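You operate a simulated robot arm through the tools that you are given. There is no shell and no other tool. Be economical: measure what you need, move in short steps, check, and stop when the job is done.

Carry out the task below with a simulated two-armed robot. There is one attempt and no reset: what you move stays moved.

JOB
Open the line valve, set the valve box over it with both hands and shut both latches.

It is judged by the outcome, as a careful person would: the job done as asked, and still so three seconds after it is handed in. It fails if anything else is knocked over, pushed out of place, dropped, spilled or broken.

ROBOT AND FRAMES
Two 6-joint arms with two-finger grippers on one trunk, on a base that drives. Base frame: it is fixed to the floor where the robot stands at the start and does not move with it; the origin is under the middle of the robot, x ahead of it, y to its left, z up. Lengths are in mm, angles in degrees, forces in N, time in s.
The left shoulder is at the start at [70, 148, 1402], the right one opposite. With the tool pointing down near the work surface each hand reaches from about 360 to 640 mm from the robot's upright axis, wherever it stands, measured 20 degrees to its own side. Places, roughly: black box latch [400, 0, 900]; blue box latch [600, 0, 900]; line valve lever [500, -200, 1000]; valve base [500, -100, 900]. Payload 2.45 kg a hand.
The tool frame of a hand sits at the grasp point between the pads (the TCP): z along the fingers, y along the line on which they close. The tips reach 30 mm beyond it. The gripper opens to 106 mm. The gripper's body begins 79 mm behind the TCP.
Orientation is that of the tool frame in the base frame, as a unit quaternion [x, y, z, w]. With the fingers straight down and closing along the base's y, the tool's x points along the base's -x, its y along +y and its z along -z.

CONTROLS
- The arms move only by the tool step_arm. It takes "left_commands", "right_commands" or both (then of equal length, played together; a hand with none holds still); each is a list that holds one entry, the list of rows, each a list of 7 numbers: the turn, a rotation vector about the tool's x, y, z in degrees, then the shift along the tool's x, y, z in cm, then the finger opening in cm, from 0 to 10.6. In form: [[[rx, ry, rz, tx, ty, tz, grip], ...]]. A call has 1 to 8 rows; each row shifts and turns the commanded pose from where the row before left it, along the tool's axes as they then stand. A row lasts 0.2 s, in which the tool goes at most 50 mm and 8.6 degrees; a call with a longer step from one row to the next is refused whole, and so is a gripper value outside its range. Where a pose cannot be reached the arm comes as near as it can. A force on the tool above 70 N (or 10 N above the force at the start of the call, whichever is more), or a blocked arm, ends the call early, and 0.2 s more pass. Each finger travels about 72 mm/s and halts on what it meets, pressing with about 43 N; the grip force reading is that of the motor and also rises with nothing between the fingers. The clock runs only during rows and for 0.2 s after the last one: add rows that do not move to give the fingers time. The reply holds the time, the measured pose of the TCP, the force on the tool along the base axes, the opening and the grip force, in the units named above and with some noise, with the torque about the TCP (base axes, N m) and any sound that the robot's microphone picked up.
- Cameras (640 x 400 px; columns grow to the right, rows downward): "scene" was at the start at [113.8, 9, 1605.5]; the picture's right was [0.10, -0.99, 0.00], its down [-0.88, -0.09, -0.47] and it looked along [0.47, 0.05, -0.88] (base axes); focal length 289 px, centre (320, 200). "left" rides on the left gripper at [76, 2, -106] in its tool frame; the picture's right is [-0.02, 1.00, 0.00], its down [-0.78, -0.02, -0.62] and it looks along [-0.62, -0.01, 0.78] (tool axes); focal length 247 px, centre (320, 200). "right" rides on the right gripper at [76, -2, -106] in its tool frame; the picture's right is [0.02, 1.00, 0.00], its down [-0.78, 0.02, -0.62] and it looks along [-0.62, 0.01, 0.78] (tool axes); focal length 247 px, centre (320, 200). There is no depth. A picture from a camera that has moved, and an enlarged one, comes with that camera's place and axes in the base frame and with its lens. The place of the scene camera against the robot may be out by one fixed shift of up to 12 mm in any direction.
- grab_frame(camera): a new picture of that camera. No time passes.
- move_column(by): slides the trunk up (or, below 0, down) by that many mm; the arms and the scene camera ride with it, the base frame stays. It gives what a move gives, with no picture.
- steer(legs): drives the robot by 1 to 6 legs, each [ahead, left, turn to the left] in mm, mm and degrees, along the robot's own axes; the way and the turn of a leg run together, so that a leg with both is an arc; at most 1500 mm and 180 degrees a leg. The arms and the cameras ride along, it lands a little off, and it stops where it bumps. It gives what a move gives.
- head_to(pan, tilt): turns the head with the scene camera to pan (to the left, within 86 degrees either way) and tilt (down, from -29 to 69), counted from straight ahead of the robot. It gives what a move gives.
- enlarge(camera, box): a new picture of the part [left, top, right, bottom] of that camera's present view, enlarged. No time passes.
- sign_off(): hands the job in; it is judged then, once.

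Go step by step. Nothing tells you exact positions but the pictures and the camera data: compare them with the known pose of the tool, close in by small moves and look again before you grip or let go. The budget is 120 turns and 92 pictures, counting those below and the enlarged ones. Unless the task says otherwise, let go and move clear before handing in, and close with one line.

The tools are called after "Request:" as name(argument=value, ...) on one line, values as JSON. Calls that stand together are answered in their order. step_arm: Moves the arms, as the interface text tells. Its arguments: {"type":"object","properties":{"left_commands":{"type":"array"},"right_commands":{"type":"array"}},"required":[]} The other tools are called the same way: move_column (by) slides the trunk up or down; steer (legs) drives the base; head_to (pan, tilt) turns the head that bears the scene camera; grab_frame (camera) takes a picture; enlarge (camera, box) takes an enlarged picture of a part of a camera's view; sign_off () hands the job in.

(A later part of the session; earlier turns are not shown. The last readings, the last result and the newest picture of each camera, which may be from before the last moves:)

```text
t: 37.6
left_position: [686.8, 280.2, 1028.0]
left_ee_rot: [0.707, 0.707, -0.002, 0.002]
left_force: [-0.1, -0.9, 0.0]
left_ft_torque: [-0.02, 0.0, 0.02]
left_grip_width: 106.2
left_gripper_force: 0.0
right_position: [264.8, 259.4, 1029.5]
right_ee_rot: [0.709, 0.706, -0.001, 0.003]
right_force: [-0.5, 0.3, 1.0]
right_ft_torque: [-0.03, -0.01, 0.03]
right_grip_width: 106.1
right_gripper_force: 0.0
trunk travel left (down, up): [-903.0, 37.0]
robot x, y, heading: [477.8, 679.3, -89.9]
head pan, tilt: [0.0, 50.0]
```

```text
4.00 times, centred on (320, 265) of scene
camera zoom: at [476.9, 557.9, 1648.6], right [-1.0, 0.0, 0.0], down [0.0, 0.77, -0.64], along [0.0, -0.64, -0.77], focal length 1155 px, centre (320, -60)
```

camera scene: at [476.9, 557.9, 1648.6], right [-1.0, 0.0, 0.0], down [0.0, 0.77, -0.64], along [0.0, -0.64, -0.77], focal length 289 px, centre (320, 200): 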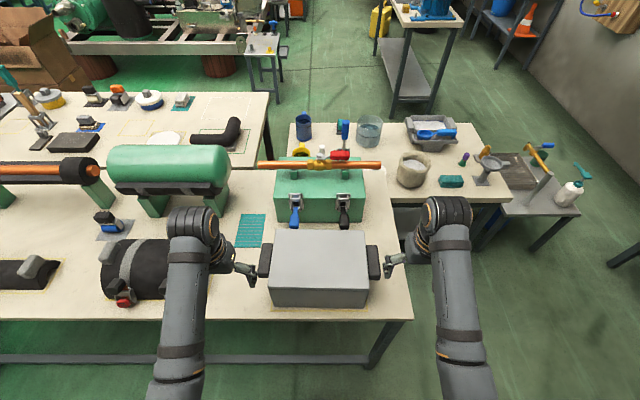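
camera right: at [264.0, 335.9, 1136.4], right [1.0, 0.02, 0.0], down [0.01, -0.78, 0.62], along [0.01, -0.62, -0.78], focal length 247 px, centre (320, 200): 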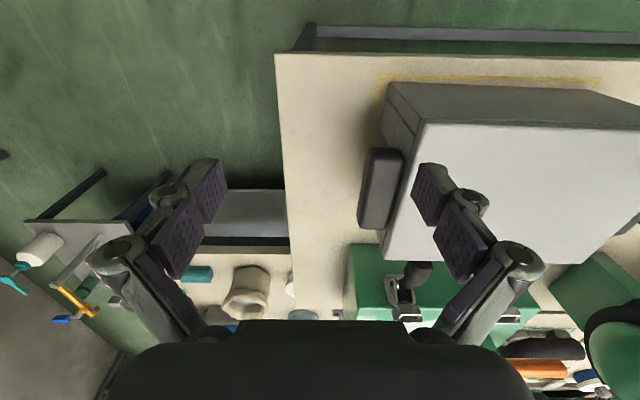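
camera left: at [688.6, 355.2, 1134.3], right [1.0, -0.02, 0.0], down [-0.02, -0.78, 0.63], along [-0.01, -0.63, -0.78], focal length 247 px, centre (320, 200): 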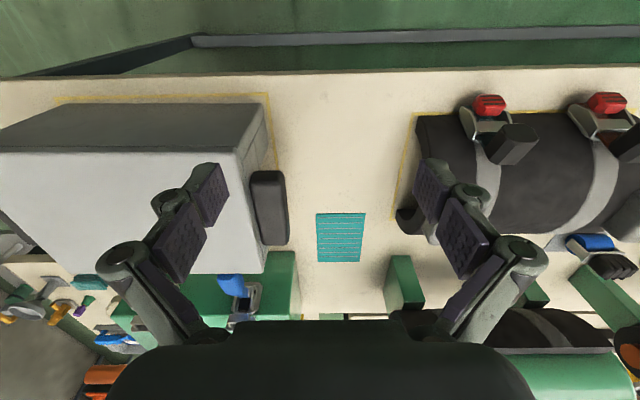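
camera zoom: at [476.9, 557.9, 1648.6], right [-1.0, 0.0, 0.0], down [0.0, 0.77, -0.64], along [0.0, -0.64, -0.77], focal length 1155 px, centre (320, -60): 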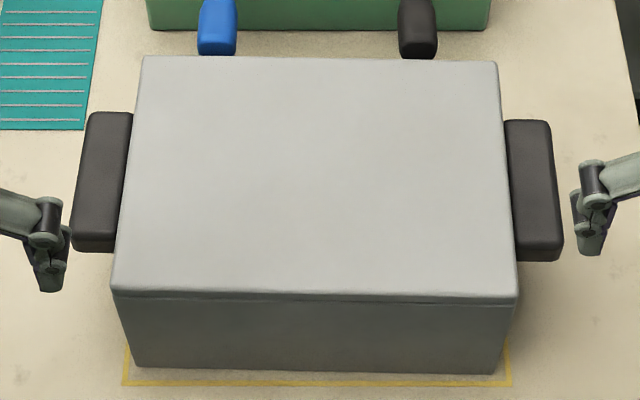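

Handle slabs: about 35 mm deep (x), ~18 thick (z≈897–915), ~105 long. I'll grip them with horizontal hands pointing at the table, closing vertically. Back off, lower the trunk, and turn the hands there.

Request:
steer(legs=[[-300, 0, 0]])

Request:
move_column(by=-150)

Request:
step_arm(left_commands=[[[-4.949, -4.949, 4.949, 0, 0, 0, 10.6], [-4.949, -4.949, 4.949, 0, 0, 0, 10.6], [-4.949, -4.949, 4.949, 0, 0, 0, 10.6], [-4.949, -4.949, 4.949, 0, 0, 0, 10.6], [-4.949, -4.949, 4.949, 0, 0, 0, 10.6], [-4.949, -4.949, 4.949, 0, 0, 0, 10.6], [-4.949, -4.949, 4.949, 0, 0, 0, 10.6]]], right_commands=[[[4.949, -4.949, -4.949, 0, 0, 0, 10.6], [4.949, -4.949, -4.949, 0, 0, 0, 10.6], [4.949, -4.949, -4.949, 0, 0, 0, 10.6], [4.949, -4.949, -4.949, 0, 0, 0, 10.6], [4.949, -4.949, -4.949, 0, 0, 0, 10.6], [4.949, -4.949, -4.949, 0, 0, 0, 10.6], [4.949, -4.949, -4.949, 0, 0, 0, 10.6]]])

Request:
grab_frame(camera="scene")

```text
t: 39.7
left_position: [687.0, 576.1, 1026.7]
left_ee_rot: [0.706, 0.708, -0.001, 0.001]
left_force: [0.3, -1.5, 0.6]
left_ft_torque: [0.03, -0.01, 0.03]
left_grip_width: 106.2
left_gripper_force: 0.2
right_position: [265.2, 555.0, 1030.1]
right_ee_rot: [0.708, 0.706, 0.0, 0.003]
right_force: [-0.6, -0.8, -0.1]
right_ft_torque: [0.0, 0.01, -0.01]
right_grip_width: 106.2
right_gripper_force: 0.1
trunk travel left (down, up): [-903.0, 37.0]
robot x, y, heading: [474.6, 980.9, -89.8]
head pan, tilt: [0.0, 50.0]
```

```text
t: 41.4
left_position: [687.7, 578.9, 877.4]
left_ee_rot: [0.706, 0.708, -0.001, 0.001]
left_force: [0.5, 0.0, 0.0]
left_ft_torque: [0.02, 0.01, -0.02]
left_grip_width: 105.8
left_gripper_force: 0.1
right_position: [265.7, 556.6, 879.1]
right_ee_rot: [0.708, 0.706, 0.0, 0.003]
right_force: [-0.2, -0.7, 0.4]
right_ft_torque: [-0.01, -0.02, 0.03]
right_grip_width: 105.9
right_gripper_force: 0.0
trunk travel left (down, up): [-753.0, 187.0]
robot x, y, heading: [479.5, 983.1, -89.9]
head pan, tilt: [0.0, 50.0]
```

```text
t: 42.3
left_position: [751.0, 570.8, 889.0]
left_ee_rot: [0.79, 0.553, 0.066, 0.254]
left_force: [-0.5, -0.6, 0.6]
left_ft_torque: [0.0, -0.04, 0.0]
left_grip_width: 106.0
left_gripper_force: 0.2
left hand out of reach, approached as far as the arm can: row 4
right_position: [217.6, 549.9, 888.7]
right_ee_rot: [0.571, 0.785, -0.238, -0.046]
right_force: [0.9, -0.3, -0.7]
right_ft_torque: [-0.03, 0.01, 0.01]
right_grip_width: 106.0
right_gripper_force: 0.1
right hand out of reach, approached as far as the arm can: row 4
trunk travel left (down, up): [-753.0, 187.0]
robot x, y, heading: [480.6, 980.8, -89.8]
head pan, tilt: [0.0, 50.0]
stopped in row 4 (left hand): the arm was blocked; the commanded pose is now the measured one
```

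```text
54 pictures are left
camera scene: at [476.1, 857.5, 1498.6], right [-1.0, 0.0, 0.0], down [0.0, 0.77, -0.64], along [0.0, -0.64, -0.77], focal length 289 px, centre (320, 200)
```

scene: 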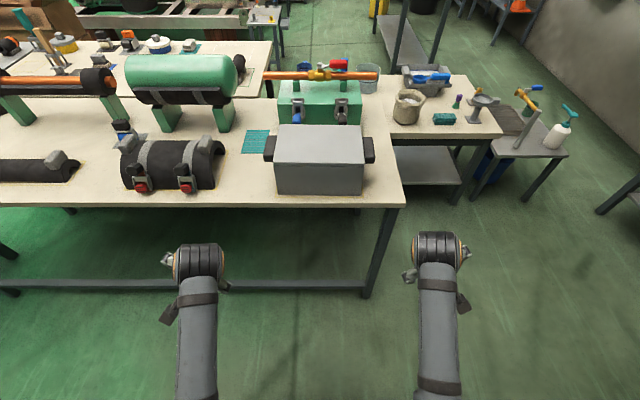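

The wrists ran into their limits with that roll direction. I'll try a pure pitch of the hands instead (fingers forward, closing sideways) to learn what the wrists allow.

Request:
step_arm(left_commands=[[[0.517, -7.19, -3.47, 0, 0, 0, 10.6], [0.517, -7.19, -3.47, 0, 0, 0, 10.6], [0.517, -7.19, -3.47, 0, 0, 0, 10.6], [0.517, -7.19, -3.47, 0, 0, 0, 10.6], [0.517, -7.19, -3.47, 0, 0, 0, 10.6], [0.517, -7.19, -3.47, 0, 0, 0, 10.6], [0.517, -7.19, -3.47, 0, 0, 0, 10.6], [0.517, -7.19, -3.47, 0, 0, 0, 10.6]]], right_commands=[[[-0.43, -7.22, 3.09, 0, 0, 0, 10.6], [-0.43, -7.22, 3.09, 0, 0, 0, 10.6], [-0.43, -7.22, 3.09, 0, 0, 0, 10.6], [-0.43, -7.22, 3.09, 0, 0, 0, 10.6], [-0.43, -7.22, 3.09, 0, 0, 0, 10.6], [-0.43, -7.22, 3.09, 0, 0, 0, 10.6], [-0.43, -7.22, 3.09, 0, 0, 0, 10.6], [-0.43, -7.22, 3.09, 0, 0, 0, 10.6]]])

Request:
head_to(pan=0, tilt=60)

Request:
grab_frame(camera="scene")

```text
t: 44.1
left_position: [752.0, 567.5, 890.3]
left_ee_rot: [0.591, 0.536, -0.385, 0.464]
left_force: [0.0, 0.5, 0.1]
left_ft_torque: [0.03, 0.0, 0.0]
left_grip_width: 105.9
left_gripper_force: 0.1
right_position: [216.4, 547.9, 889.4]
right_ee_rot: [0.538, 0.588, -0.461, 0.39]
right_force: [0.0, 0.8, -0.6]
right_ft_torque: [0.0, -0.03, 0.0]
right_grip_width: 105.9
right_gripper_force: 0.0
trunk travel left (down, up): [-753.0, 187.0]
robot x, y, heading: [477.5, 980.6, -90.0]
head pan, tilt: [0.0, 50.0]
```

```text
t: 44.8
left_position: [752.2, 568.2, 888.6]
left_ee_rot: [0.591, 0.536, -0.385, 0.464]
left_force: [-0.2, 0.2, -0.1]
left_ft_torque: [-0.01, 0.01, 0.01]
left_grip_width: 105.9
left_gripper_force: 0.0
right_position: [215.0, 550.1, 889.8]
right_ee_rot: [0.54, 0.586, -0.462, 0.389]
right_force: [-1.0, -0.5, 0.3]
right_ft_torque: [-0.01, 0.0, 0.03]
right_grip_width: 106.0
right_gripper_force: 0.0
trunk travel left (down, up): [-753.0, 187.0]
robot x, y, heading: [475.3, 980.3, -89.7]
head pan, tilt: [0.0, 60.0]
```

```text
53 pictures are left
camera scene: at [477.0, 865.8, 1485.9], right [-1.0, 0.0, 0.0], down [0.0, 0.87, -0.5], along [0.0, -0.5, -0.87], focal length 289 px, centre (320, 200)
```

scene: 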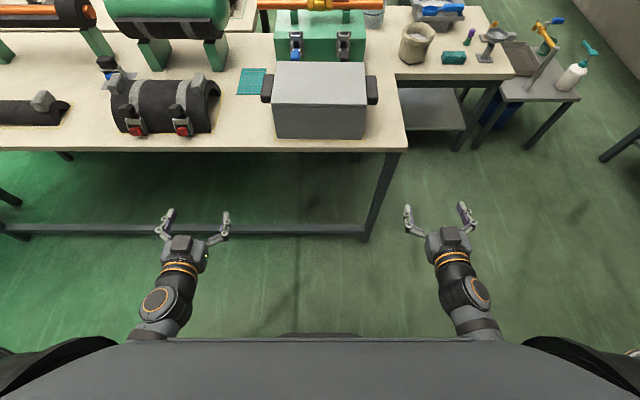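

Pitching works. Now roll both hands 90° so they close vertically, cameras to the outside.

Request:
step_arm(left_commands=[[[-1.13, -1.34, 8.16, 0, 0, 0, 10.6], [-1.13, -1.34, 8.16, 0, 0, 0, 10.6], [-1.13, -1.34, 8.16, 0, 0, 0, 10.6], [-1.13, -1.34, 8.16, 0, 0, 0, 10.6], [-1.13, -1.34, 8.16, 0, 0, 0, 10.6], [-1.13, -1.34, 8.16, 0, 0, 0, 10.6], [-1.13, -1.34, 8.16, 0, 0, 0, 10.6], [-1.13, -1.34, 8.16, 0, 0, 0, 10.6]]], right_commands=[[[1.1, -1.34, -8.26, 0, 0, 0, 10.6], [1.1, -1.34, -8.26, 0, 0, 0, 10.6], [1.1, -1.34, -8.26, 0, 0, 0, 10.6], [1.1, -1.34, -8.26, 0, 0, 0, 10.6], [1.1, -1.34, -8.26, 0, 0, 0, 10.6], [1.1, -1.34, -8.26, 0, 0, 0, 10.6], [1.1, -1.34, -8.26, 0, 0, 0, 10.6], [1.1, -1.34, -8.26, 0, 0, 0, 10.6]]])

Request:
step_arm(left_commands=[[[-1.13, -1.34, 8.16, 0, 0, 0, 10.6], [-1.13, -1.34, 8.16, 0, 0, 0, 10.6], [0, 0, 0, 0, 0, 0, 10.6]]], right_commands=[[[1.1, -1.34, -8.26, 0, 0, 0, 10.6], [1.1, -1.34, -8.26, 0, 0, 0, 10.6], [0, 0, 0, 0, 0, 0, 10.6]]])

```text
t: 46.6
left_position: [750.5, 569.1, 888.9]
left_ee_rot: [0.703, 0.118, -0.094, 0.695]
left_force: [0.7, 0.1, 0.2]
left_ft_torque: [0.01, -0.01, -0.02]
left_grip_width: 106.2
left_gripper_force: 0.1
right_position: [217.6, 549.1, 888.7]
right_ee_rot: [0.116, 0.704, -0.694, 0.094]
right_force: [-0.5, -0.1, -0.5]
right_ft_torque: [-0.02, 0.02, 0.0]
right_grip_width: 106.1
right_gripper_force: 0.0
trunk travel left (down, up): [-753.0, 187.0]
robot x, y, heading: [474.6, 979.0, -89.9]
head pan, tilt: [0.0, 60.0]
```

```text
t: 47.4
left_position: [750.4, 569.9, 887.3]
left_ee_rot: [0.697, 0.004, -0.008, 0.717]
left_force: [0.8, -0.6, -0.3]
left_ft_torque: [-0.01, -0.02, -0.01]
left_grip_width: 105.8
left_gripper_force: 0.1
right_position: [216.2, 549.8, 888.9]
right_ee_rot: [0.001, -0.698, 0.716, -0.007]
right_force: [0.5, -0.1, 0.1]
right_ft_torque: [-0.01, 0.01, 0.0]
right_grip_width: 106.3
right_gripper_force: 0.1
trunk travel left (down, up): [-753.0, 187.0]
robot x, y, heading: [478.5, 978.8, -90.0]
head pan, tilt: [0.0, 60.0]
```

Both hands are now horizontal, closing vertically. Bring them to the handles' x and height, then drive in part-way and look.

Request:
step_arm(left_commands=[[[1.6, 0, 0, -4, 0.6, 0.5, 10.6], [0, 0, 0, -4, 0.6, 0.5, 10.6], [0, 0, 0, -3.5, 0.6, 0.5, 10.6], [0, 0, 0, 0, 0, 0, 10.6]]], right_commands=[[[-1.6, 0, 0, -4, -0.6, 0, 10.6], [0, 0, 0, -4, -0.6, 0, 10.6], [0, 0, 0, -3.2, -0.5, 0, 10.6], [0, 0, 0, 0, 0, 0, 10.6]]])

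Request:
steer(legs=[[240, 0, 0]])

Request:
grab_frame(camera="left")

Request:
grab_frame(camera="right")

Request:
grab_frame(camera="scene")

```text
t: 48.4
left_position: [712.2, 551.0, 934.3]
left_ee_rot: [0.707, 0.004, -0.008, 0.707]
left_force: [-0.8, 0.3, 0.3]
left_ft_torque: [-0.01, 0.03, -0.01]
left_grip_width: 106.2
left_gripper_force: 0.1
left hand out of reach, approached as far as the arm can: row 1, 2, 3
right_position: [244.8, 546.0, 936.2]
right_ee_rot: [0.0, 0.709, -0.705, 0.008]
right_force: [0.3, 0.2, 0.2]
right_ft_torque: [-0.01, -0.03, 0.03]
right_grip_width: 106.2
right_gripper_force: 0.1
right hand out of reach, approached as far as the arm can: row 1, 2, 3
trunk travel left (down, up): [-753.0, 187.0]
robot x, y, heading: [478.6, 979.1, -90.1]
head pan, tilt: [0.0, 60.0]
```

```text
t: 50.2
left_position: [711.7, 310.6, 934.5]
left_ee_rot: [0.707, 0.004, -0.008, 0.707]
left_force: [1.0, 0.6, 0.1]
left_ft_torque: [-0.01, 0.0, 0.0]
left_grip_width: 106.0
left_gripper_force: 0.1
right_position: [245.2, 305.9, 936.7]
right_ee_rot: [0.001, 0.709, -0.705, 0.008]
right_force: [-0.2, -0.6, 0.1]
right_ft_torque: [-0.01, 0.02, 0.04]
right_grip_width: 105.8
right_gripper_force: 0.1
trunk travel left (down, up): [-753.0, 187.0]
robot x, y, heading: [479.5, 734.7, -90.0]
head pan, tilt: [0.0, 60.0]
```

```text
52 pictures are left
camera left: at [788.9, 414.8, 935.4], right [0.0, 0.0, 1.0], down [-0.78, 0.63, 0.0], along [-0.63, -0.78, 0.0], focal length 247 px, centre (320, 200)
```

left: 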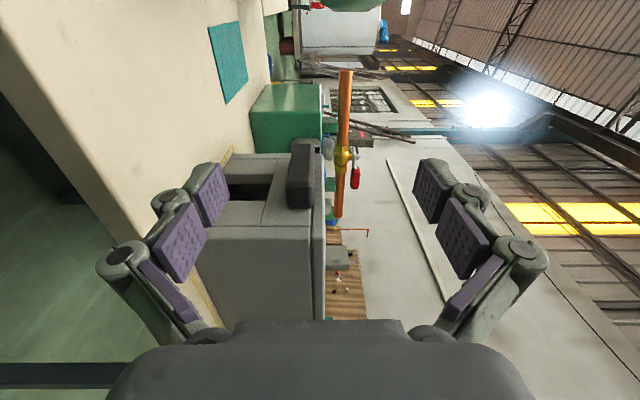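

```text
51 pictures are left
camera right: at [167.9, 411.2, 938.2], right [-0.01, 0.0, -1.0], down [0.78, 0.63, 0.0], along [0.63, -0.78, -0.01], focal length 247 px, centre (320, 200)
```

right: 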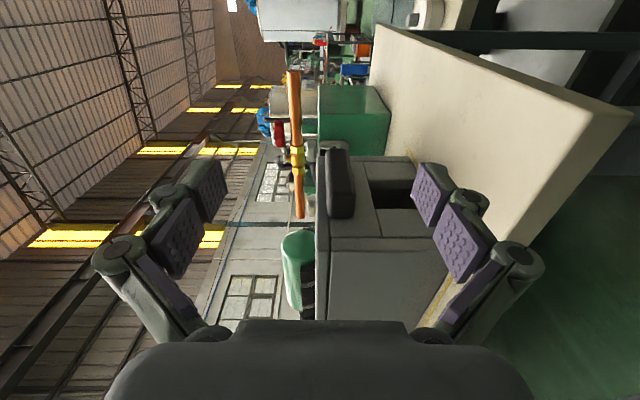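

```text
50 pictures are left
camera scene: at [477.1, 625.2, 1485.9], right [-1.0, 0.0, 0.0], down [0.0, 0.87, -0.5], along [0.0, -0.5, -0.87], focal length 289 px, centre (320, 200)
```

scene: 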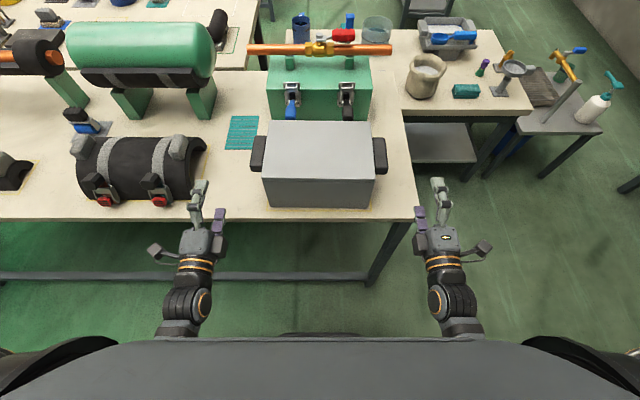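

These side views are excellent: handles at z≈904–929 (centre ≈916), slots in the end walls for the pipe, box bottom ≈815, pipe about 52 mm above block top (≈939). The arms fold-limit the inward reach here, so I'll back up a little, raise the trunk and bring the hands down and inward.

Request:
steer(legs=[[-60, 0, 0]])

Request:
move_column(by=130)

Request:
step_arm(left_commands=[[[0, 0, 0, 0, -3.7, 0, 10.6], [0, 0, 0, 0, -3.7, 0, 10.6], [0, 0, 0, -2, -3.7, 0, 10.6], [0, 0, 0, -3.1, -3.7, 0, 10.6], [0, 0, 0, -3.1, 0, 0, 10.6], [0, 0, 0, 0, 0, 0, 10.6]]], right_commands=[[[0, 0, 0, 0, 3.77, 0, 10.6], [0, 0, 0, 0, 3.77, 0, 10.6], [0, 0, 0, -2, 3.77, 0, 10.6], [0, 0, 0, -3.3, 3.77, 0, 10.6], [0, 0, 0, -3.3, 0, 0, 10.6], [0, 0, 0, 0, 0, 0, 10.6]]])

```text
t: 51.2
left_position: [711.5, 369.1, 933.6]
left_ee_rot: [0.707, 0.003, -0.009, 0.707]
left_force: [0.1, -0.2, 0.6]
left_ft_torque: [-0.01, 0.02, 0.01]
left_grip_width: 106.0
left_gripper_force: 0.0
right_position: [244.6, 364.4, 936.1]
right_ee_rot: [0.001, 0.709, -0.705, 0.007]
right_force: [-0.2, -0.6, 0.5]
right_ft_torque: [0.02, -0.03, 0.02]
right_grip_width: 105.6
right_gripper_force: 0.1
trunk travel left (down, up): [-753.0, 187.0]
robot x, y, heading: [478.9, 798.4, -90.0]
head pan, tilt: [0.0, 60.0]
```

```text
t: 52.8
left_position: [710.5, 370.2, 1064.5]
left_ee_rot: [0.707, 0.003, -0.009, 0.707]
left_force: [0.8, -0.6, 0.3]
left_ft_torque: [-0.01, -0.01, 0.02]
left_grip_width: 106.0
left_gripper_force: 0.1
right_position: [245.1, 365.8, 1065.8]
right_ee_rot: [0.001, 0.709, -0.705, 0.007]
right_force: [0.2, 1.0, 0.7]
right_ft_torque: [0.0, -0.03, 0.03]
right_grip_width: 105.8
right_gripper_force: 0.1
trunk travel left (down, up): [-883.0, 57.0]
robot x, y, heading: [482.6, 798.6, -89.9]
head pan, tilt: [0.0, 60.0]
```

```text
refused: row 4 steps farther than a row can; nothing moved
```

Request:
step_arm(left_commands=[[[0, 0, 0, 0, -3.7, 0, 10.6], [0, 0, 0, 0, -3.7, 0, 10.6], [0, 0, 0, -2, -3.7, 0, 10.6], [0, 0, 0, -3, -3.7, 0, 10.6], [0, 0, 0, -3.1, 0, 0, 10.6], [0, 0, 0, 0, 0, 0, 10.6]]], right_commands=[[[0, 0, 0, 0, 3.77, 0, 10.6], [0, 0, 0, 0, 3.77, 0, 10.6], [0, 0, 0, -2, 3.77, 0, 10.6], [0, 0, 0, -3, 3.77, 0, 10.6], [0, 0, 0, -3.5, 0, 0, 10.6], [0, 0, 0, 0, 0, 0, 10.6]]])

```text
t: 54.2
left_position: [742.1, 376.0, 1002.3]
left_ee_rot: [0.708, 0.004, -0.008, 0.706]
left_force: [-0.5, 0.4, 0.6]
left_ft_torque: [0.01, -0.01, -0.02]
left_grip_width: 105.9
left_gripper_force: 0.1
left hand out of reach, approached as far as the arm can: row 1, 2, 3, 4, 5
right_position: [217.0, 372.6, 1009.4]
right_ee_rot: [0.001, 0.71, -0.705, 0.005]
right_force: [0.7, 0.1, 1.0]
right_ft_torque: [-0.02, -0.01, -0.02]
right_grip_width: 106.0
right_gripper_force: 0.0
right hand out of reach, approached as far as the arm can: row 1, 2, 3, 4, 5
trunk travel left (down, up): [-883.0, 57.0]
robot x, y, heading: [475.8, 798.3, -89.8]
head pan, tilt: [0.0, 60.0]
```

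The limit is the wrist bend: the forearm needs to be flatter. So I'll go the other way: back off, lower the trunk 300 mm, then bring the hands up and inward.

Request:
steer(legs=[[-100, 0, 0]])

Request:
move_column(by=-300)

Request:
step_arm(left_commands=[[[0, 0, 0, 0, 4, 0, 10.6], [0, 0, 0, 0, 4, 0, 10.6], [0, 0, 0, 0, 4, 0, 10.6], [0, 0, 0, 0, 4, 0, 10.6], [0, 0, 0, -2, 4, 0, 10.6], [0, 0, 0, -4.5, 1.4, 0, 10.6], [0, 0, 0, -4.6, 0, 0, 10.6], [0, 0, 0, 0, 0, 0, 10.6]]], right_commands=[[[0, 0, 0, 0, -4, 0, 10.6], [0, 0, 0, 0, -4, 0, 10.6], [0, 0, 0, 0, -4, 0, 10.6], [0, 0, 0, 0, -4, 0, 10.6], [0, 0, 0, -2, -4, 0, 10.6], [0, 0, 0, -4.5, -0.7, 0, 10.6], [0, 0, 0, -4.8, 0, 0, 10.6], [0, 0, 0, 0, 0, 0, 10.6]]])

```text
t: 55.3
left_position: [741.2, 474.6, 1003.1]
left_ee_rot: [0.709, 0.004, -0.008, 0.705]
left_force: [-0.6, 0.3, 0.0]
left_ft_torque: [0.0, -0.03, 0.01]
left_grip_width: 105.8
left_gripper_force: 0.1
right_position: [217.1, 470.4, 1008.7]
right_ee_rot: [0.002, 0.71, -0.704, 0.006]
right_force: [0.0, 0.2, -0.2]
right_ft_torque: [-0.04, -0.02, -0.01]
right_grip_width: 105.8
right_gripper_force: 0.0
trunk travel left (down, up): [-883.0, 57.0]
robot x, y, heading: [478.9, 899.8, -90.1]
head pan, tilt: [0.0, 60.0]
```

```text
t: 58.3
left_position: [741.4, 475.9, 703.0]
left_ee_rot: [0.708, 0.005, -0.009, 0.706]
left_force: [-0.2, 0.2, 0.0]
left_ft_torque: [-0.03, -0.02, 0.01]
left_grip_width: 106.1
left_gripper_force: 0.0
right_position: [217.2, 471.3, 709.5]
right_ee_rot: [0.001, 0.709, -0.705, 0.007]
right_force: [-0.5, -0.1, -0.2]
right_ft_torque: [0.02, 0.05, 0.02]
right_grip_width: 106.2
right_gripper_force: 0.1
trunk travel left (down, up): [-583.0, 357.0]
robot x, y, heading: [476.4, 898.3, -90.2]
head pan, tilt: [0.0, 60.0]
```

```text
t: 60.1
left_position: [709.6, 473.8, 899.2]
left_ee_rot: [0.712, 0.003, -0.009, 0.702]
left_force: [-0.6, 0.7, -0.5]
left_ft_torque: [0.01, -0.05, -0.04]
left_grip_width: 105.9
left_gripper_force: 0.0
left hand out of reach, approached as far as the arm can: row 6, 7
right_position: [241.2, 467.8, 903.7]
right_ee_rot: [0.001, 0.712, -0.702, 0.006]
right_force: [0.3, 0.7, 0.8]
right_ft_torque: [0.02, -0.01, 0.01]
right_grip_width: 106.1
right_gripper_force: 0.1
right hand out of reach, approached as far as the arm can: row 5, 6, 7
trunk travel left (down, up): [-583.0, 357.0]
robot x, y, heading: [478.6, 895.3, -90.3]
head pan, tilt: [0.0, 60.0]
```

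Now the hands are simply too close to the shoulders; extend forward and bring inward together.

Request:
step_arm(left_commands=[[[0, 0, 0, 0, 0.4, 4.5, 10.6], [0, 0, 0, 0, 0.4, 4.5, 10.6], [0, 0, 0, 0, 0.4, 3, 10.6], [0, 0, 0, -4, 0, 0, 10.6], [0, 0, 0, -3.5, 0, 0, 10.6], [0, 0, 0, 0, 0, 0, 10.6]]], right_commands=[[[0, 0, 0, 0, -0.4, 4.5, 10.6], [0, 0, 0, 0, -0.4, 4.5, 10.6], [0, 0, 0, 0, -0.4, 3, 10.6], [0, 0, 0, -4, 0, 0, 10.6], [0, 0, 0, -4.5, 0, 0, 10.6], [0, 0, 0, 0, 0, 0, 10.6]]])

Request:
grab_frame(camera="scene")

```text
t: 61.4
left_position: [654.0, 351.7, 906.7]
left_ee_rot: [0.701, -0.087, 0.041, 0.707]
left_force: [0.4, -0.5, -0.8]
left_ft_torque: [-0.01, -0.03, 0.04]
left_grip_width: 105.9
left_gripper_force: 0.1
left hand out of reach, approached as far as the arm can: row 5
right_position: [301.4, 344.5, 905.2]
right_ee_rot: [-0.087, 0.704, -0.703, -0.044]
right_force: [0.9, 0.0, 0.7]
right_ft_torque: [-0.05, -0.06, 0.0]
right_grip_width: 106.0
right_gripper_force: 0.1
right hand out of reach, approached as far as the arm can: row 5
trunk travel left (down, up): [-583.0, 357.0]
robot x, y, heading: [478.3, 895.6, -90.0]
head pan, tilt: [0.0, 60.0]
stopped in row 6 (left hand): the arm was blocked; the commanded pose is now the measured one
```

```text
49 pictures are left
camera scene: at [476.4, 782.9, 1315.8], right [-1.0, 0.0, 0.0], down [0.0, 0.87, -0.5], along [0.0, -0.5, -0.87], focal length 289 px, centre (320, 200)
```

scene: 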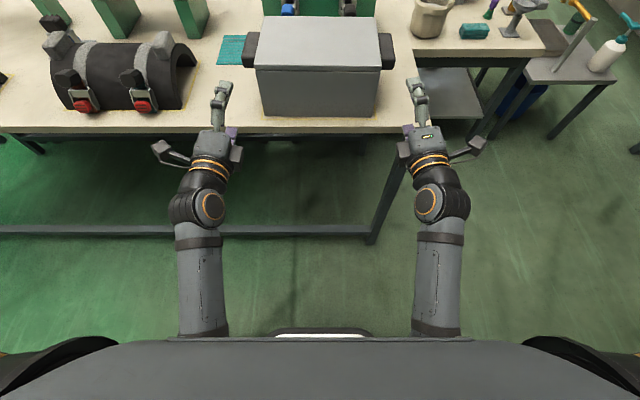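

The roll limits when the wrist comes inward; yawing the hands 30° inward keeps the wrists out. Rotate both so, TCPs staying put.

Request:
step_arm(left_commands=[[[-0.56, -6.5, -2.55, 0, 0, 0, 10.6], [-0.56, -6.5, -2.55, 0, 0, 0, 10.6], [-0.56, -6.5, -2.55, 0, 0, 0, 10.6], [-0.56, -6.5, -2.55, 0, 0, 0, 10.6], [0, 0, 0, 0, 0, 0, 10.6]]], right_commands=[[[0.71, -6.6, 2.58, 0, 0, 0, 10.6], [0.71, -6.6, 2.58, 0, 0, 0, 10.6], [0.71, -6.6, 2.58, 0, 0, 0, 10.6], [0.71, -6.6, 2.58, 0, 0, 0, 10.6], [0, 0, 0, 0, 0, 0, 10.6]]])

```text
t: 62.6
left_position: [654.4, 352.4, 906.5]
left_ee_rot: [0.683, -0.18, -0.184, 0.684]
left_force: [0.5, -0.2, 0.2]
left_ft_torque: [-0.01, 0.0, 0.0]
left_grip_width: 106.0
left_gripper_force: 0.0
right_position: [300.0, 345.6, 908.7]
right_ee_rot: [0.182, -0.683, 0.683, -0.184]
right_force: [0.1, 0.1, 0.7]
right_ft_torque: [-0.05, -0.04, 0.0]
right_grip_width: 105.7
right_gripper_force: 0.0
trunk travel left (down, up): [-583.0, 357.0]
robot x, y, heading: [474.8, 897.5, -90.1]
head pan, tilt: [0.0, 60.0]
```

That pose is reachable. Fine-align to the handles' x and z, drive 100 mm in, and look.

Request:
step_arm(left_commands=[[[0, 0, 0, -0.91, 1.0, 1.22, 10.6], [0, 0, 0, 0, 0, 0, 10.6]]], right_commands=[[[0, 0, 0, -1.73, -0.8, 1.0, 10.6], [0, 0, 0, 0, 0, 0, 10.6]]])

Request:
steer(legs=[[75, 0, 0]])

Request:
grab_frame(camera="left")

Request:
grab_frame(camera="right")

Request:
grab_frame(camera="scene")

```text
t: 63.2
left_position: [639.7, 346.1, 916.6]
left_ee_rot: [0.683, -0.18, -0.183, 0.684]
left_force: [-0.2, -0.3, 0.8]
left_ft_torque: [-0.01, 0.0, 0.01]
left_grip_width: 105.8
left_gripper_force: 0.0
right_position: [320.1, 345.7, 916.4]
right_ee_rot: [-0.182, 0.683, -0.683, 0.183]
right_force: [-0.3, 0.0, 0.2]
right_ft_torque: [0.0, -0.03, -0.01]
right_grip_width: 106.0
right_gripper_force: 0.1
trunk travel left (down, up): [-583.0, 357.0]
robot x, y, heading: [480.1, 897.4, -90.3]
head pan, tilt: [0.0, 60.0]
```

```text
t: 64.2
left_position: [640.3, 270.2, 914.8]
left_ee_rot: [0.683, -0.18, -0.184, 0.683]
left_force: [-0.6, -0.9, 0.0]
left_ft_torque: [-0.02, 0.02, -0.04]
left_grip_width: 106.2
left_gripper_force: 0.1
right_position: [320.0, 271.1, 915.5]
right_ee_rot: [-0.181, 0.684, -0.683, 0.184]
right_force: [-0.7, -0.7, -0.2]
right_ft_torque: [0.01, -0.02, 0.04]
right_grip_width: 106.0
right_gripper_force: 0.0
trunk travel left (down, up): [-583.0, 357.0]
robot x, y, heading: [474.8, 822.4, -90.3]
head pan, tilt: [0.0, 60.0]
```

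```text
48 pictures are left
camera left: at [759.3, 323.1, 916.9], right [-0.01, 0.01, 1.0], down [-0.37, 0.93, -0.01], along [-0.93, -0.37, -0.01], focal length 247 px, centre (320, 200)
```

left: 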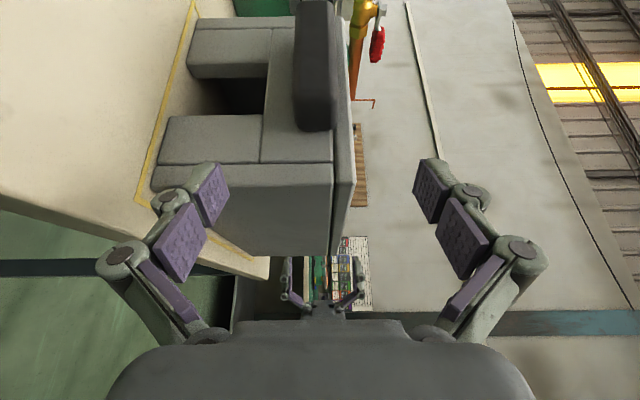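

```text
47 pictures are left
camera right: at [201.3, 323.1, 916.5], right [-0.02, -0.01, -1.0], down [0.37, 0.93, -0.01], along [0.93, -0.37, -0.01], focal length 247 px, centre (320, 200)
```

right: 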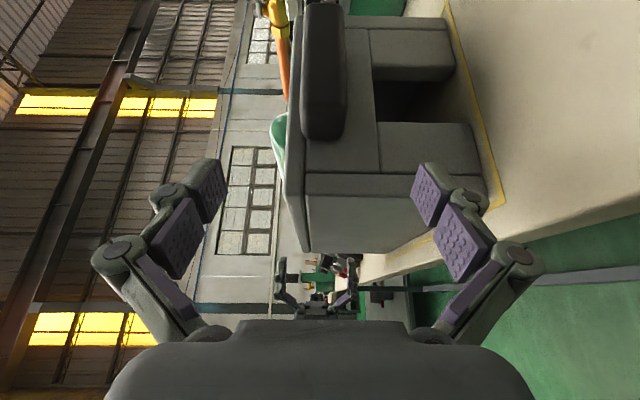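

```text
46 pictures are left
camera scene: at [476.9, 707.7, 1315.7], right [-1.0, 0.0, 0.0], down [0.0, 0.87, -0.5], along [0.0, -0.5, -0.87], focal length 289 px, centre (320, 200)
```

scene: 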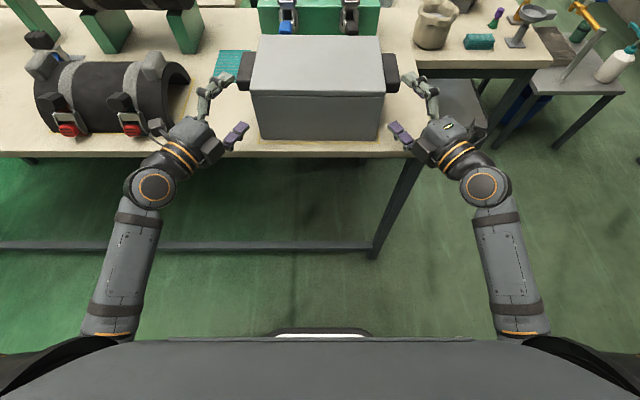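

Handles' centre is z≈911.5, their near ends at y≈236, slots centred about y≈176. Lower the hands 4 mm and drive in 72 mm, slowly in two legs.

Request:
step_arm(left_commands=[[[0, 0, 0, 0, -0.35, 0, 10.6], [0, 0, 0, 0, 0, 0, 10.6]]], right_commands=[[[0, 0, 0, 0, 0.4, 0, 10.6], [0, 0, 0, 0, 0, 0, 10.6]]])

Request:
steer(legs=[[40, 0, 0], [32, 0, 0]])

Request:
grab_frame(camera="left")

Request:
grab_frame(camera="right")

```text
t: 64.8
left_position: [640.1, 271.9, 912.1]
left_ee_rot: [0.683, -0.181, -0.184, 0.684]
left_force: [0.2, -1.1, -0.2]
left_ft_torque: [0.02, 0.05, 0.02]
left_grip_width: 105.9
left_gripper_force: 0.0
right_position: [319.0, 270.4, 910.8]
right_ee_rot: [-0.181, 0.683, -0.683, 0.183]
right_force: [0.3, 0.8, -0.1]
right_ft_torque: [0.0, 0.02, 0.01]
right_grip_width: 105.9
right_gripper_force: 0.0
trunk travel left (down, up): [-583.0, 357.0]
robot x, y, heading: [476.3, 825.4, -90.0]
head pan, tilt: [0.0, 60.0]
```

```text
t: 66.2
left_position: [640.3, 198.9, 912.3]
left_ee_rot: [0.683, -0.18, -0.184, 0.684]
left_force: [-0.2, 0.2, 0.0]
left_ft_torque: [-0.03, 0.01, 0.01]
left_grip_width: 106.1
left_gripper_force: 0.1
right_position: [319.6, 199.3, 910.1]
right_ee_rot: [-0.181, 0.684, -0.682, 0.184]
right_force: [-0.2, -0.6, 0.0]
right_ft_torque: [-0.01, -0.01, 0.03]
right_grip_width: 106.2
right_gripper_force: 0.1
trunk travel left (down, up): [-583.0, 357.0]
robot x, y, heading: [478.5, 752.8, -89.8]
head pan, tilt: [0.0, 60.0]
```

```text
45 pictures are left
camera left: at [759.4, 252.4, 913.8], right [-0.01, 0.01, 1.0], down [-0.37, 0.93, -0.01], along [-0.93, -0.37, -0.01], focal length 247 px, centre (320, 200)
```

left: 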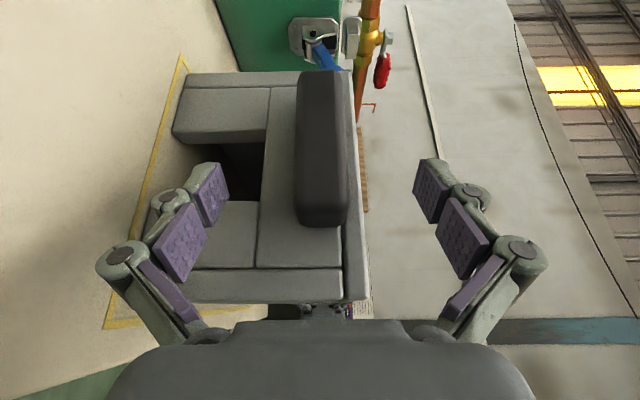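

```text
44 pictures are left
camera right: at [201.5, 252.2, 913.0], right [-0.02, -0.01, -1.0], down [0.37, 0.93, -0.01], along [0.93, -0.37, -0.01], focal length 247 px, centre (320, 200)
```

right: 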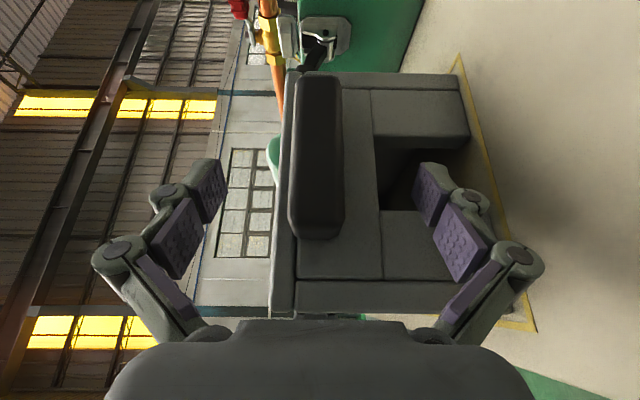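

Hands are centred on the handles vertically. 12 mm further in, then close both grippers.

Request:
steer(legs=[[12, 0, 0]])

Request:
step_arm(left_commands=[[[0, 0, 0, 0, 0, 0, 5], [0, 0, 0, 0, 0, 0, 3.5], [0, 0, 0, 0, 0, 0, 2], [0, 0, 0, 0, 0, 0, 1], [0, 0, 0, 0, 0, 0, 0], [0, 0, 0, 0, 0, 0, 0]]], right_commands=[[[0, 0, 0, 0, 0, 0, 5], [0, 0, 0, 0, 0, 0, 3.5], [0, 0, 0, 0, 0, 0, 2], [0, 0, 0, 0, 0, 0, 1], [0, 0, 0, 0, 0, 0, 0], [0, 0, 0, 0, 0, 0, 0]]])

Request:
grab_frame(camera="left")

Request:
grab_frame(camera="right")

```text
t: 66.9
left_position: [639.6, 188.2, 912.7]
left_ee_rot: [0.682, -0.18, -0.184, 0.684]
left_force: [-0.9, -0.2, 0.1]
left_ft_torque: [0.0, 0.01, -0.02]
left_grip_width: 106.1
left_gripper_force: 0.1
right_position: [320.2, 188.2, 911.7]
right_ee_rot: [0.181, -0.682, 0.684, -0.183]
right_force: [-0.3, -0.7, -0.3]
right_ft_torque: [0.0, 0.02, 0.02]
right_grip_width: 106.1
right_gripper_force: 0.0
trunk travel left (down, up): [-583.0, 357.0]
robot x, y, heading: [479.6, 737.3, -90.2]
head pan, tilt: [0.0, 60.0]
```

```text
t: 68.3
left_position: [639.8, 187.5, 912.7]
left_ee_rot: [0.683, -0.18, -0.183, 0.684]
left_force: [0.2, -1.9, 1.7]
left_ft_torque: [-0.15, -0.23, 0.09]
left_grip_width: 29.4
left_gripper_force: 42.9
right_position: [320.6, 187.6, 913.2]
right_ee_rot: [0.181, -0.683, 0.684, -0.184]
right_force: [-1.2, -4.4, 8.7]
right_ft_torque: [-0.32, 0.0, -0.03]
right_grip_width: 29.3
right_gripper_force: 43.2
trunk travel left (down, up): [-583.0, 357.0]
robot x, y, heading: [478.4, 739.4, -90.2]
head pan, tilt: [0.0, 60.0]
```

```text
43 pictures are left
camera left: at [759.4, 240.9, 914.4], right [-0.01, 0.01, 1.0], down [-0.37, 0.93, -0.02], along [-0.93, -0.37, -0.01], focal length 247 px, centre (320, 200)
```

left: 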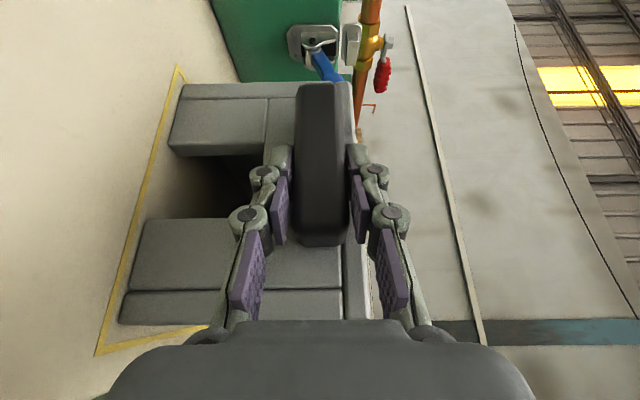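

```text
42 pictures are left
camera right: at [201.5, 240.7, 914.4], right [-0.02, -0.01, -1.0], down [0.37, 0.93, -0.02], along [0.93, -0.37, -0.01], focal length 247 px, centre (320, 200)
```

right: 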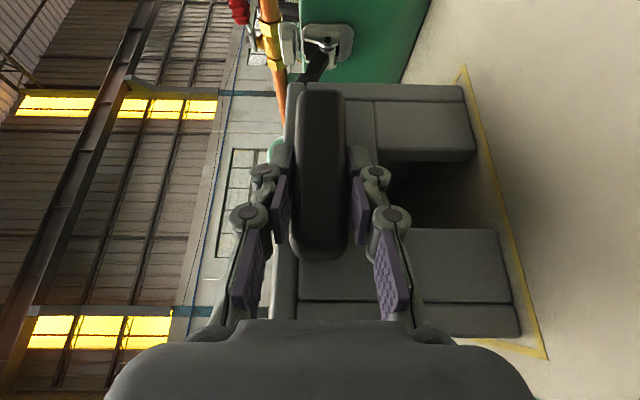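

Both handles are gripped. Weigh it: lift 15 mm with the trunk.

Request:
move_column(by=15)

Request:
enlarge(camera="left", box=[90, 70, 430, 340])

```text
t: 68.9
left_position: [641.0, 188.2, 926.0]
left_ee_rot: [0.683, -0.183, -0.184, 0.683]
left_force: [2.5, 0.5, -9.2]
left_ft_torque: [0.06, -0.82, -0.81]
left_grip_width: 29.6
left_gripper_force: 43.1
right_position: [319.0, 186.1, 925.4]
right_ee_rot: [-0.182, 0.684, -0.682, 0.185]
right_force: [-2.3, -0.7, -2.6]
right_ft_torque: [0.15, -0.13, 0.72]
right_grip_width: 29.3
right_gripper_force: 42.8
trunk travel left (down, up): [-598.0, 342.0]
robot x, y, heading: [471.5, 739.9, -90.1]
head pan, tilt: [0.0, 60.0]
```

```text
1.48 times, centred on (260, 205) of left
camera zoom: at [759.5, 239.9, 927.7], right [-0.02, 0.01, 1.0], down [-0.37, 0.93, -0.01], along [-0.93, -0.37, -0.01], focal length 366 px, centre (409, 193)
```

zoom: 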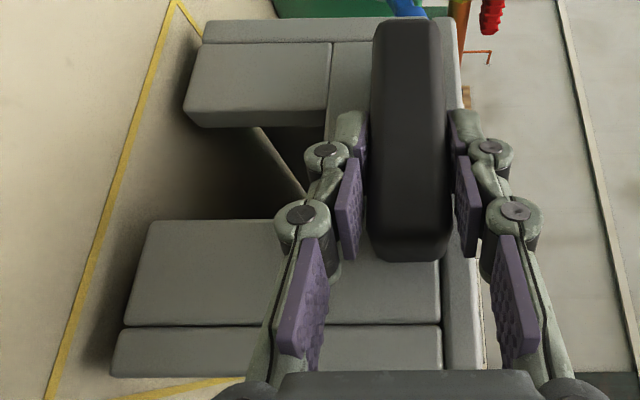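

The box is light (~1.2–2 kg), but the lower finger's joint sits right over the pipe slot and could foul the pipe. I'll set it down and regrip 26 mm nearer to me.

Request:
move_column(by=-15)

Request:
step_arm(left_commands=[[[0, 0, 0, 0, 0, 0, 4.5], [0, 0, 0, 0, 0, 0, 6], [0, 0, 0, 0, 0, 0, 6], [0, 0, 0, 0, 0, 0, 6]]], right_commands=[[[0, 0, 0, 0, 0, 0, 4.5], [0, 0, 0, 0, 0, 0, 6], [0, 0, 0, 0, 0, 0, 6], [0, 0, 0, 0, 0, 0, 6]]])

Request:
steer(legs=[[-26, 0, 0]])

Request:
grab_frame(camera="left")

Request:
grab_frame(camera="right")

```text
t: 69.6
left_position: [640.6, 188.0, 912.4]
left_ee_rot: [0.682, -0.179, -0.184, 0.684]
left_force: [-1.0, -1.6, -5.1]
left_ft_torque: [-0.38, 0.03, 0.52]
left_grip_width: 29.4
left_gripper_force: 43.0
right_position: [320.4, 186.4, 912.8]
right_ee_rot: [0.181, -0.682, 0.685, -0.183]
right_force: [1.1, -3.5, 5.7]
right_ft_torque: [-0.51, -0.04, -0.19]
right_grip_width: 29.5
right_gripper_force: 43.0
trunk travel left (down, up): [-583.0, 357.0]
robot x, y, heading: [475.8, 740.0, -90.0]
head pan, tilt: [0.0, 60.0]
```

```text
t: 70.6
left_position: [640.3, 187.3, 912.7]
left_ee_rot: [0.683, -0.18, -0.184, 0.683]
left_force: [0.3, 0.1, -0.6]
left_ft_torque: [-0.02, -0.01, -0.04]
left_grip_width: 59.9
left_gripper_force: 0.1
right_position: [319.7, 188.0, 912.2]
right_ee_rot: [0.182, -0.683, 0.683, -0.183]
right_force: [0.0, -1.4, 0.5]
right_ft_torque: [0.04, -0.04, 0.0]
right_grip_width: 60.2
right_gripper_force: 0.1
trunk travel left (down, up): [-583.0, 357.0]
robot x, y, heading: [476.5, 744.4, -90.2]
head pan, tilt: [0.0, 60.0]
```

```text
t: 71.4
left_position: [639.5, 214.2, 913.0]
left_ee_rot: [0.682, -0.181, -0.183, 0.684]
left_force: [0.3, -0.1, 0.7]
left_ft_torque: [0.03, 0.0, 0.02]
left_grip_width: 60.1
left_gripper_force: 0.1
right_position: [320.8, 212.6, 912.0]
right_ee_rot: [0.181, -0.682, 0.684, -0.185]
right_force: [0.1, 0.0, 0.7]
right_ft_torque: [0.01, 0.01, 0.01]
right_grip_width: 60.0
right_gripper_force: 0.0
trunk travel left (down, up): [-583.0, 357.0]
robot x, y, heading: [480.7, 767.3, -90.1]
head pan, tilt: [0.0, 60.0]
```

```text
40 pictures are left
camera left: at [759.4, 266.8, 914.1], right [-0.01, 0.01, 1.0], down [-0.37, 0.93, -0.02], along [-0.93, -0.37, -0.01], focal length 247 px, centre (320, 200)
```

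left: 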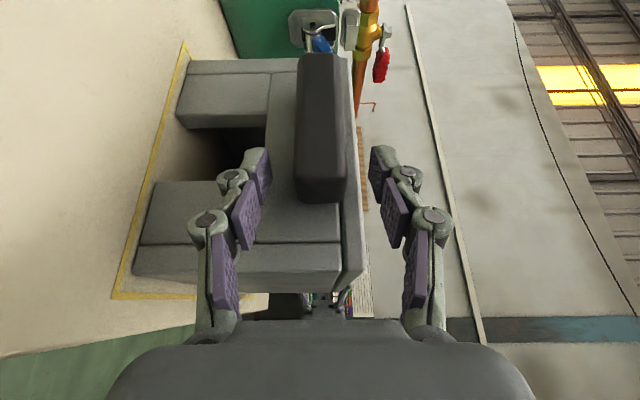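

```text
39 pictures are left
camera right: at [201.5, 266.7, 913.4], right [-0.02, -0.01, -1.0], down [0.37, 0.93, -0.02], along [0.93, -0.37, -0.01], focal length 247 px, centre (320, 200)
```

right: 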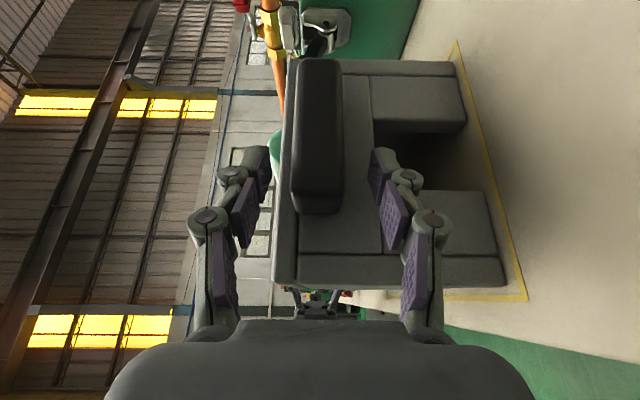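

Tip pads cover the handles' ends and the joints are clear of the slot. Grip and lift a little to check that it holds level.

Request:
step_arm(left_commands=[[[0, 0, 0, 0, 0, 0, 3.5], [0, 0, 0, 0, 0, 0, 2], [0, 0, 0, 0, 0, 0, 0], [0, 0, 0, 0, 0, 0, 0], [0, 0, 0, 0, 0, 0, 0]]], right_commands=[[[0, 0, 0, 0, 0, 0, 3.5], [0, 0, 0, 0, 0, 0, 2], [0, 0, 0, 0, 0, 0, 0], [0, 0, 0, 0, 0, 0, 0], [0, 0, 0, 0, 0, 0, 0]]])

Request:
move_column(by=25)

Request:
grab_frame(camera="left")

Request:
grab_frame(camera="right")

```text
t: 72.6
left_position: [641.1, 214.4, 912.7]
left_ee_rot: [0.682, -0.18, -0.183, 0.685]
left_force: [0.8, -3.5, 3.0]
left_ft_torque: [-0.17, -0.21, 0.0]
left_grip_width: 29.5
left_gripper_force: 43.0
right_position: [321.3, 211.9, 912.3]
right_ee_rot: [0.181, -0.682, 0.684, -0.183]
right_force: [-0.2, -5.5, 11.9]
right_ft_torque: [-0.37, -0.02, 0.04]
right_grip_width: 29.5
right_gripper_force: 43.1
trunk travel left (down, up): [-583.0, 357.0]
robot x, y, heading: [480.5, 763.1, -89.9]
head pan, tilt: [0.0, 60.0]
```

```text
t: 73.3
left_position: [640.0, 212.9, 935.4]
left_ee_rot: [0.684, -0.181, -0.184, 0.682]
left_force: [1.6, 0.2, -8.4]
left_ft_torque: [0.1, -0.78, -0.76]
left_grip_width: 29.6
left_gripper_force: 43.4
right_position: [319.7, 211.6, 933.4]
right_ee_rot: [-0.182, 0.685, -0.681, 0.185]
right_force: [-2.3, -1.2, -2.6]
right_ft_torque: [0.38, -0.07, 0.62]
right_grip_width: 29.6
right_gripper_force: 42.5
trunk travel left (down, up): [-608.0, 332.0]
robot x, y, heading: [476.8, 766.0, -89.9]
head pan, tilt: [0.0, 60.0]
```

```text
38 pictures are left
camera left: at [759.5, 265.3, 937.5], right [-0.02, 0.01, 1.0], down [-0.37, 0.93, -0.01], along [-0.93, -0.37, -0.01], focal length 247 px, centre (320, 200)
```

left: 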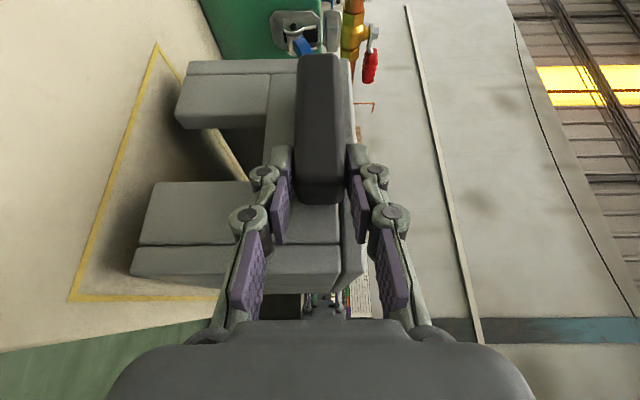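

```text
37 pictures are left
camera right: at [201.5, 265.2, 936.7], right [-0.02, -0.01, -1.0], down [0.37, 0.93, -0.01], along [0.93, -0.37, -0.01], focal length 247 px, centre (320, 200)
```

right: 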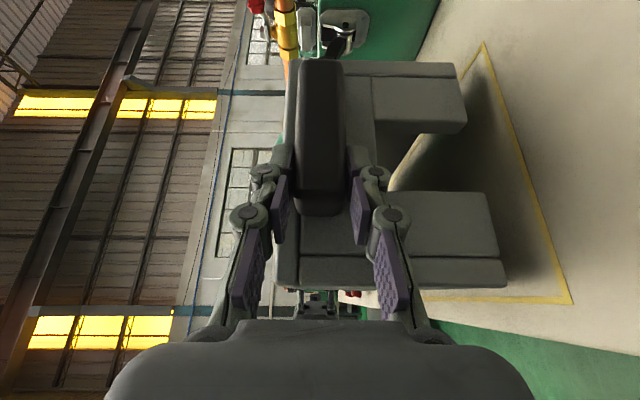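

It holds level. Lift another 245 mm so the box's bottom clears the valve lever.

Request:
move_column(by=245)

Request:
grab_frame(camera="scene")

Request:
grab_frame(camera="left")

```text
t: 75.8
left_position: [640.9, 212.7, 1181.5]
left_ee_rot: [0.684, -0.18, -0.183, 0.683]
left_force: [2.2, -1.3, -6.3]
left_ft_torque: [0.12, -0.24, 0.37]
left_grip_width: 29.3
left_gripper_force: 43.0
right_position: [319.9, 212.0, 1180.7]
right_ee_rot: [-0.182, 0.684, -0.682, 0.183]
right_force: [-2.6, 1.5, -5.1]
right_ft_torque: [0.33, 0.04, -0.07]
right_grip_width: 29.8
right_gripper_force: 43.2
trunk travel left (down, up): [-853.0, 87.0]
robot x, y, heading: [476.8, 765.4, -90.0]
head pan, tilt: [0.0, 60.0]
```

```text
36 pictures are left
camera scene: at [476.9, 649.3, 1585.6], right [-1.0, 0.0, 0.0], down [0.0, 0.87, -0.5], along [0.0, -0.5, -0.87], focal length 289 px, centre (320, 200)
```

scene: 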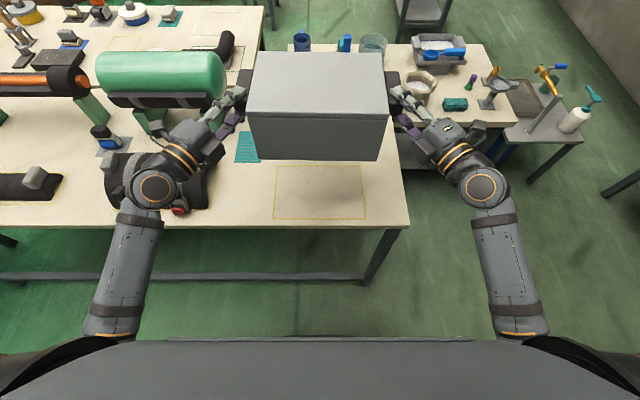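

```text
35 pictures are left
camera left: at [759.5, 265.0, 1183.1], right [-0.01, 0.01, 1.0], down [-0.37, 0.93, -0.01], along [-0.93, -0.37, -0.01], focal length 247 px, centre (320, 200)
```

left: 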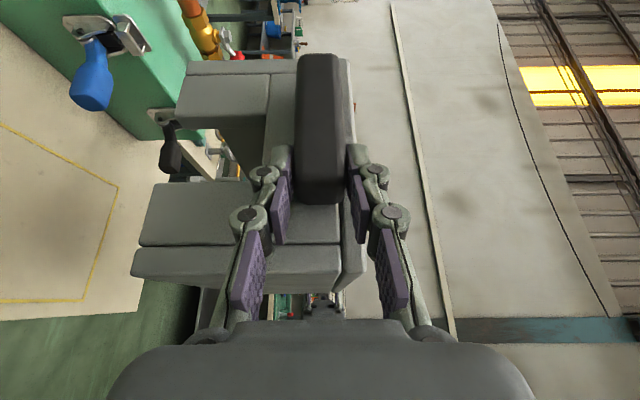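

Now carry it forward. Drive 200 mm toward the block first and check.

Request:
steer(legs=[[200, 0, 0]])

Request:
grab_frame(camera="left")

Request:
grab_frame(camera="scene")

```text
t: 77.4
left_position: [639.3, 14.8, 1182.5]
left_ee_rot: [0.683, -0.181, -0.183, 0.683]
left_force: [3.3, 0.2, -5.2]
left_ft_torque: [0.17, -0.28, 0.11]
left_grip_width: 29.6
left_gripper_force: 43.0
right_position: [319.5, 13.5, 1181.7]
right_ee_rot: [0.18, -0.683, 0.684, -0.184]
right_force: [-2.9, -0.2, -3.4]
right_ft_torque: [0.32, 0.02, -0.09]
right_grip_width: 29.7
right_gripper_force: 42.8
trunk travel left (down, up): [-853.0, 87.0]
robot x, y, heading: [477.9, 566.3, -90.1]
head pan, tilt: [0.0, 60.0]
```

```text
34 pictures are left
camera left: at [759.1, 67.6, 1184.3], right [-0.01, 0.01, 1.0], down [-0.37, 0.93, -0.02], along [-0.93, -0.37, -0.01], focal length 247 px, centre (320, 200)
```

left: 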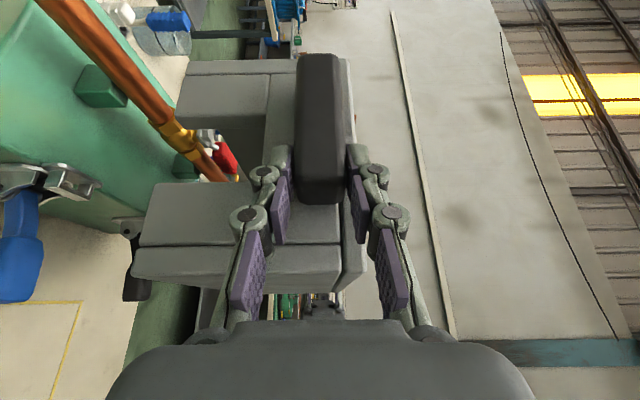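

```text
33 pictures are left
camera scene: at [476.6, 452.8, 1585.9], right [-1.0, 0.0, 0.0], down [0.0, 0.87, -0.5], along [0.0, -0.5, -0.87], focal length 289 px, centre (320, 200)
```

scene: 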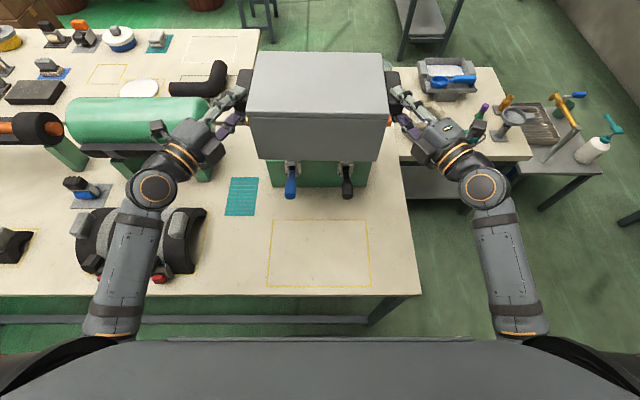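

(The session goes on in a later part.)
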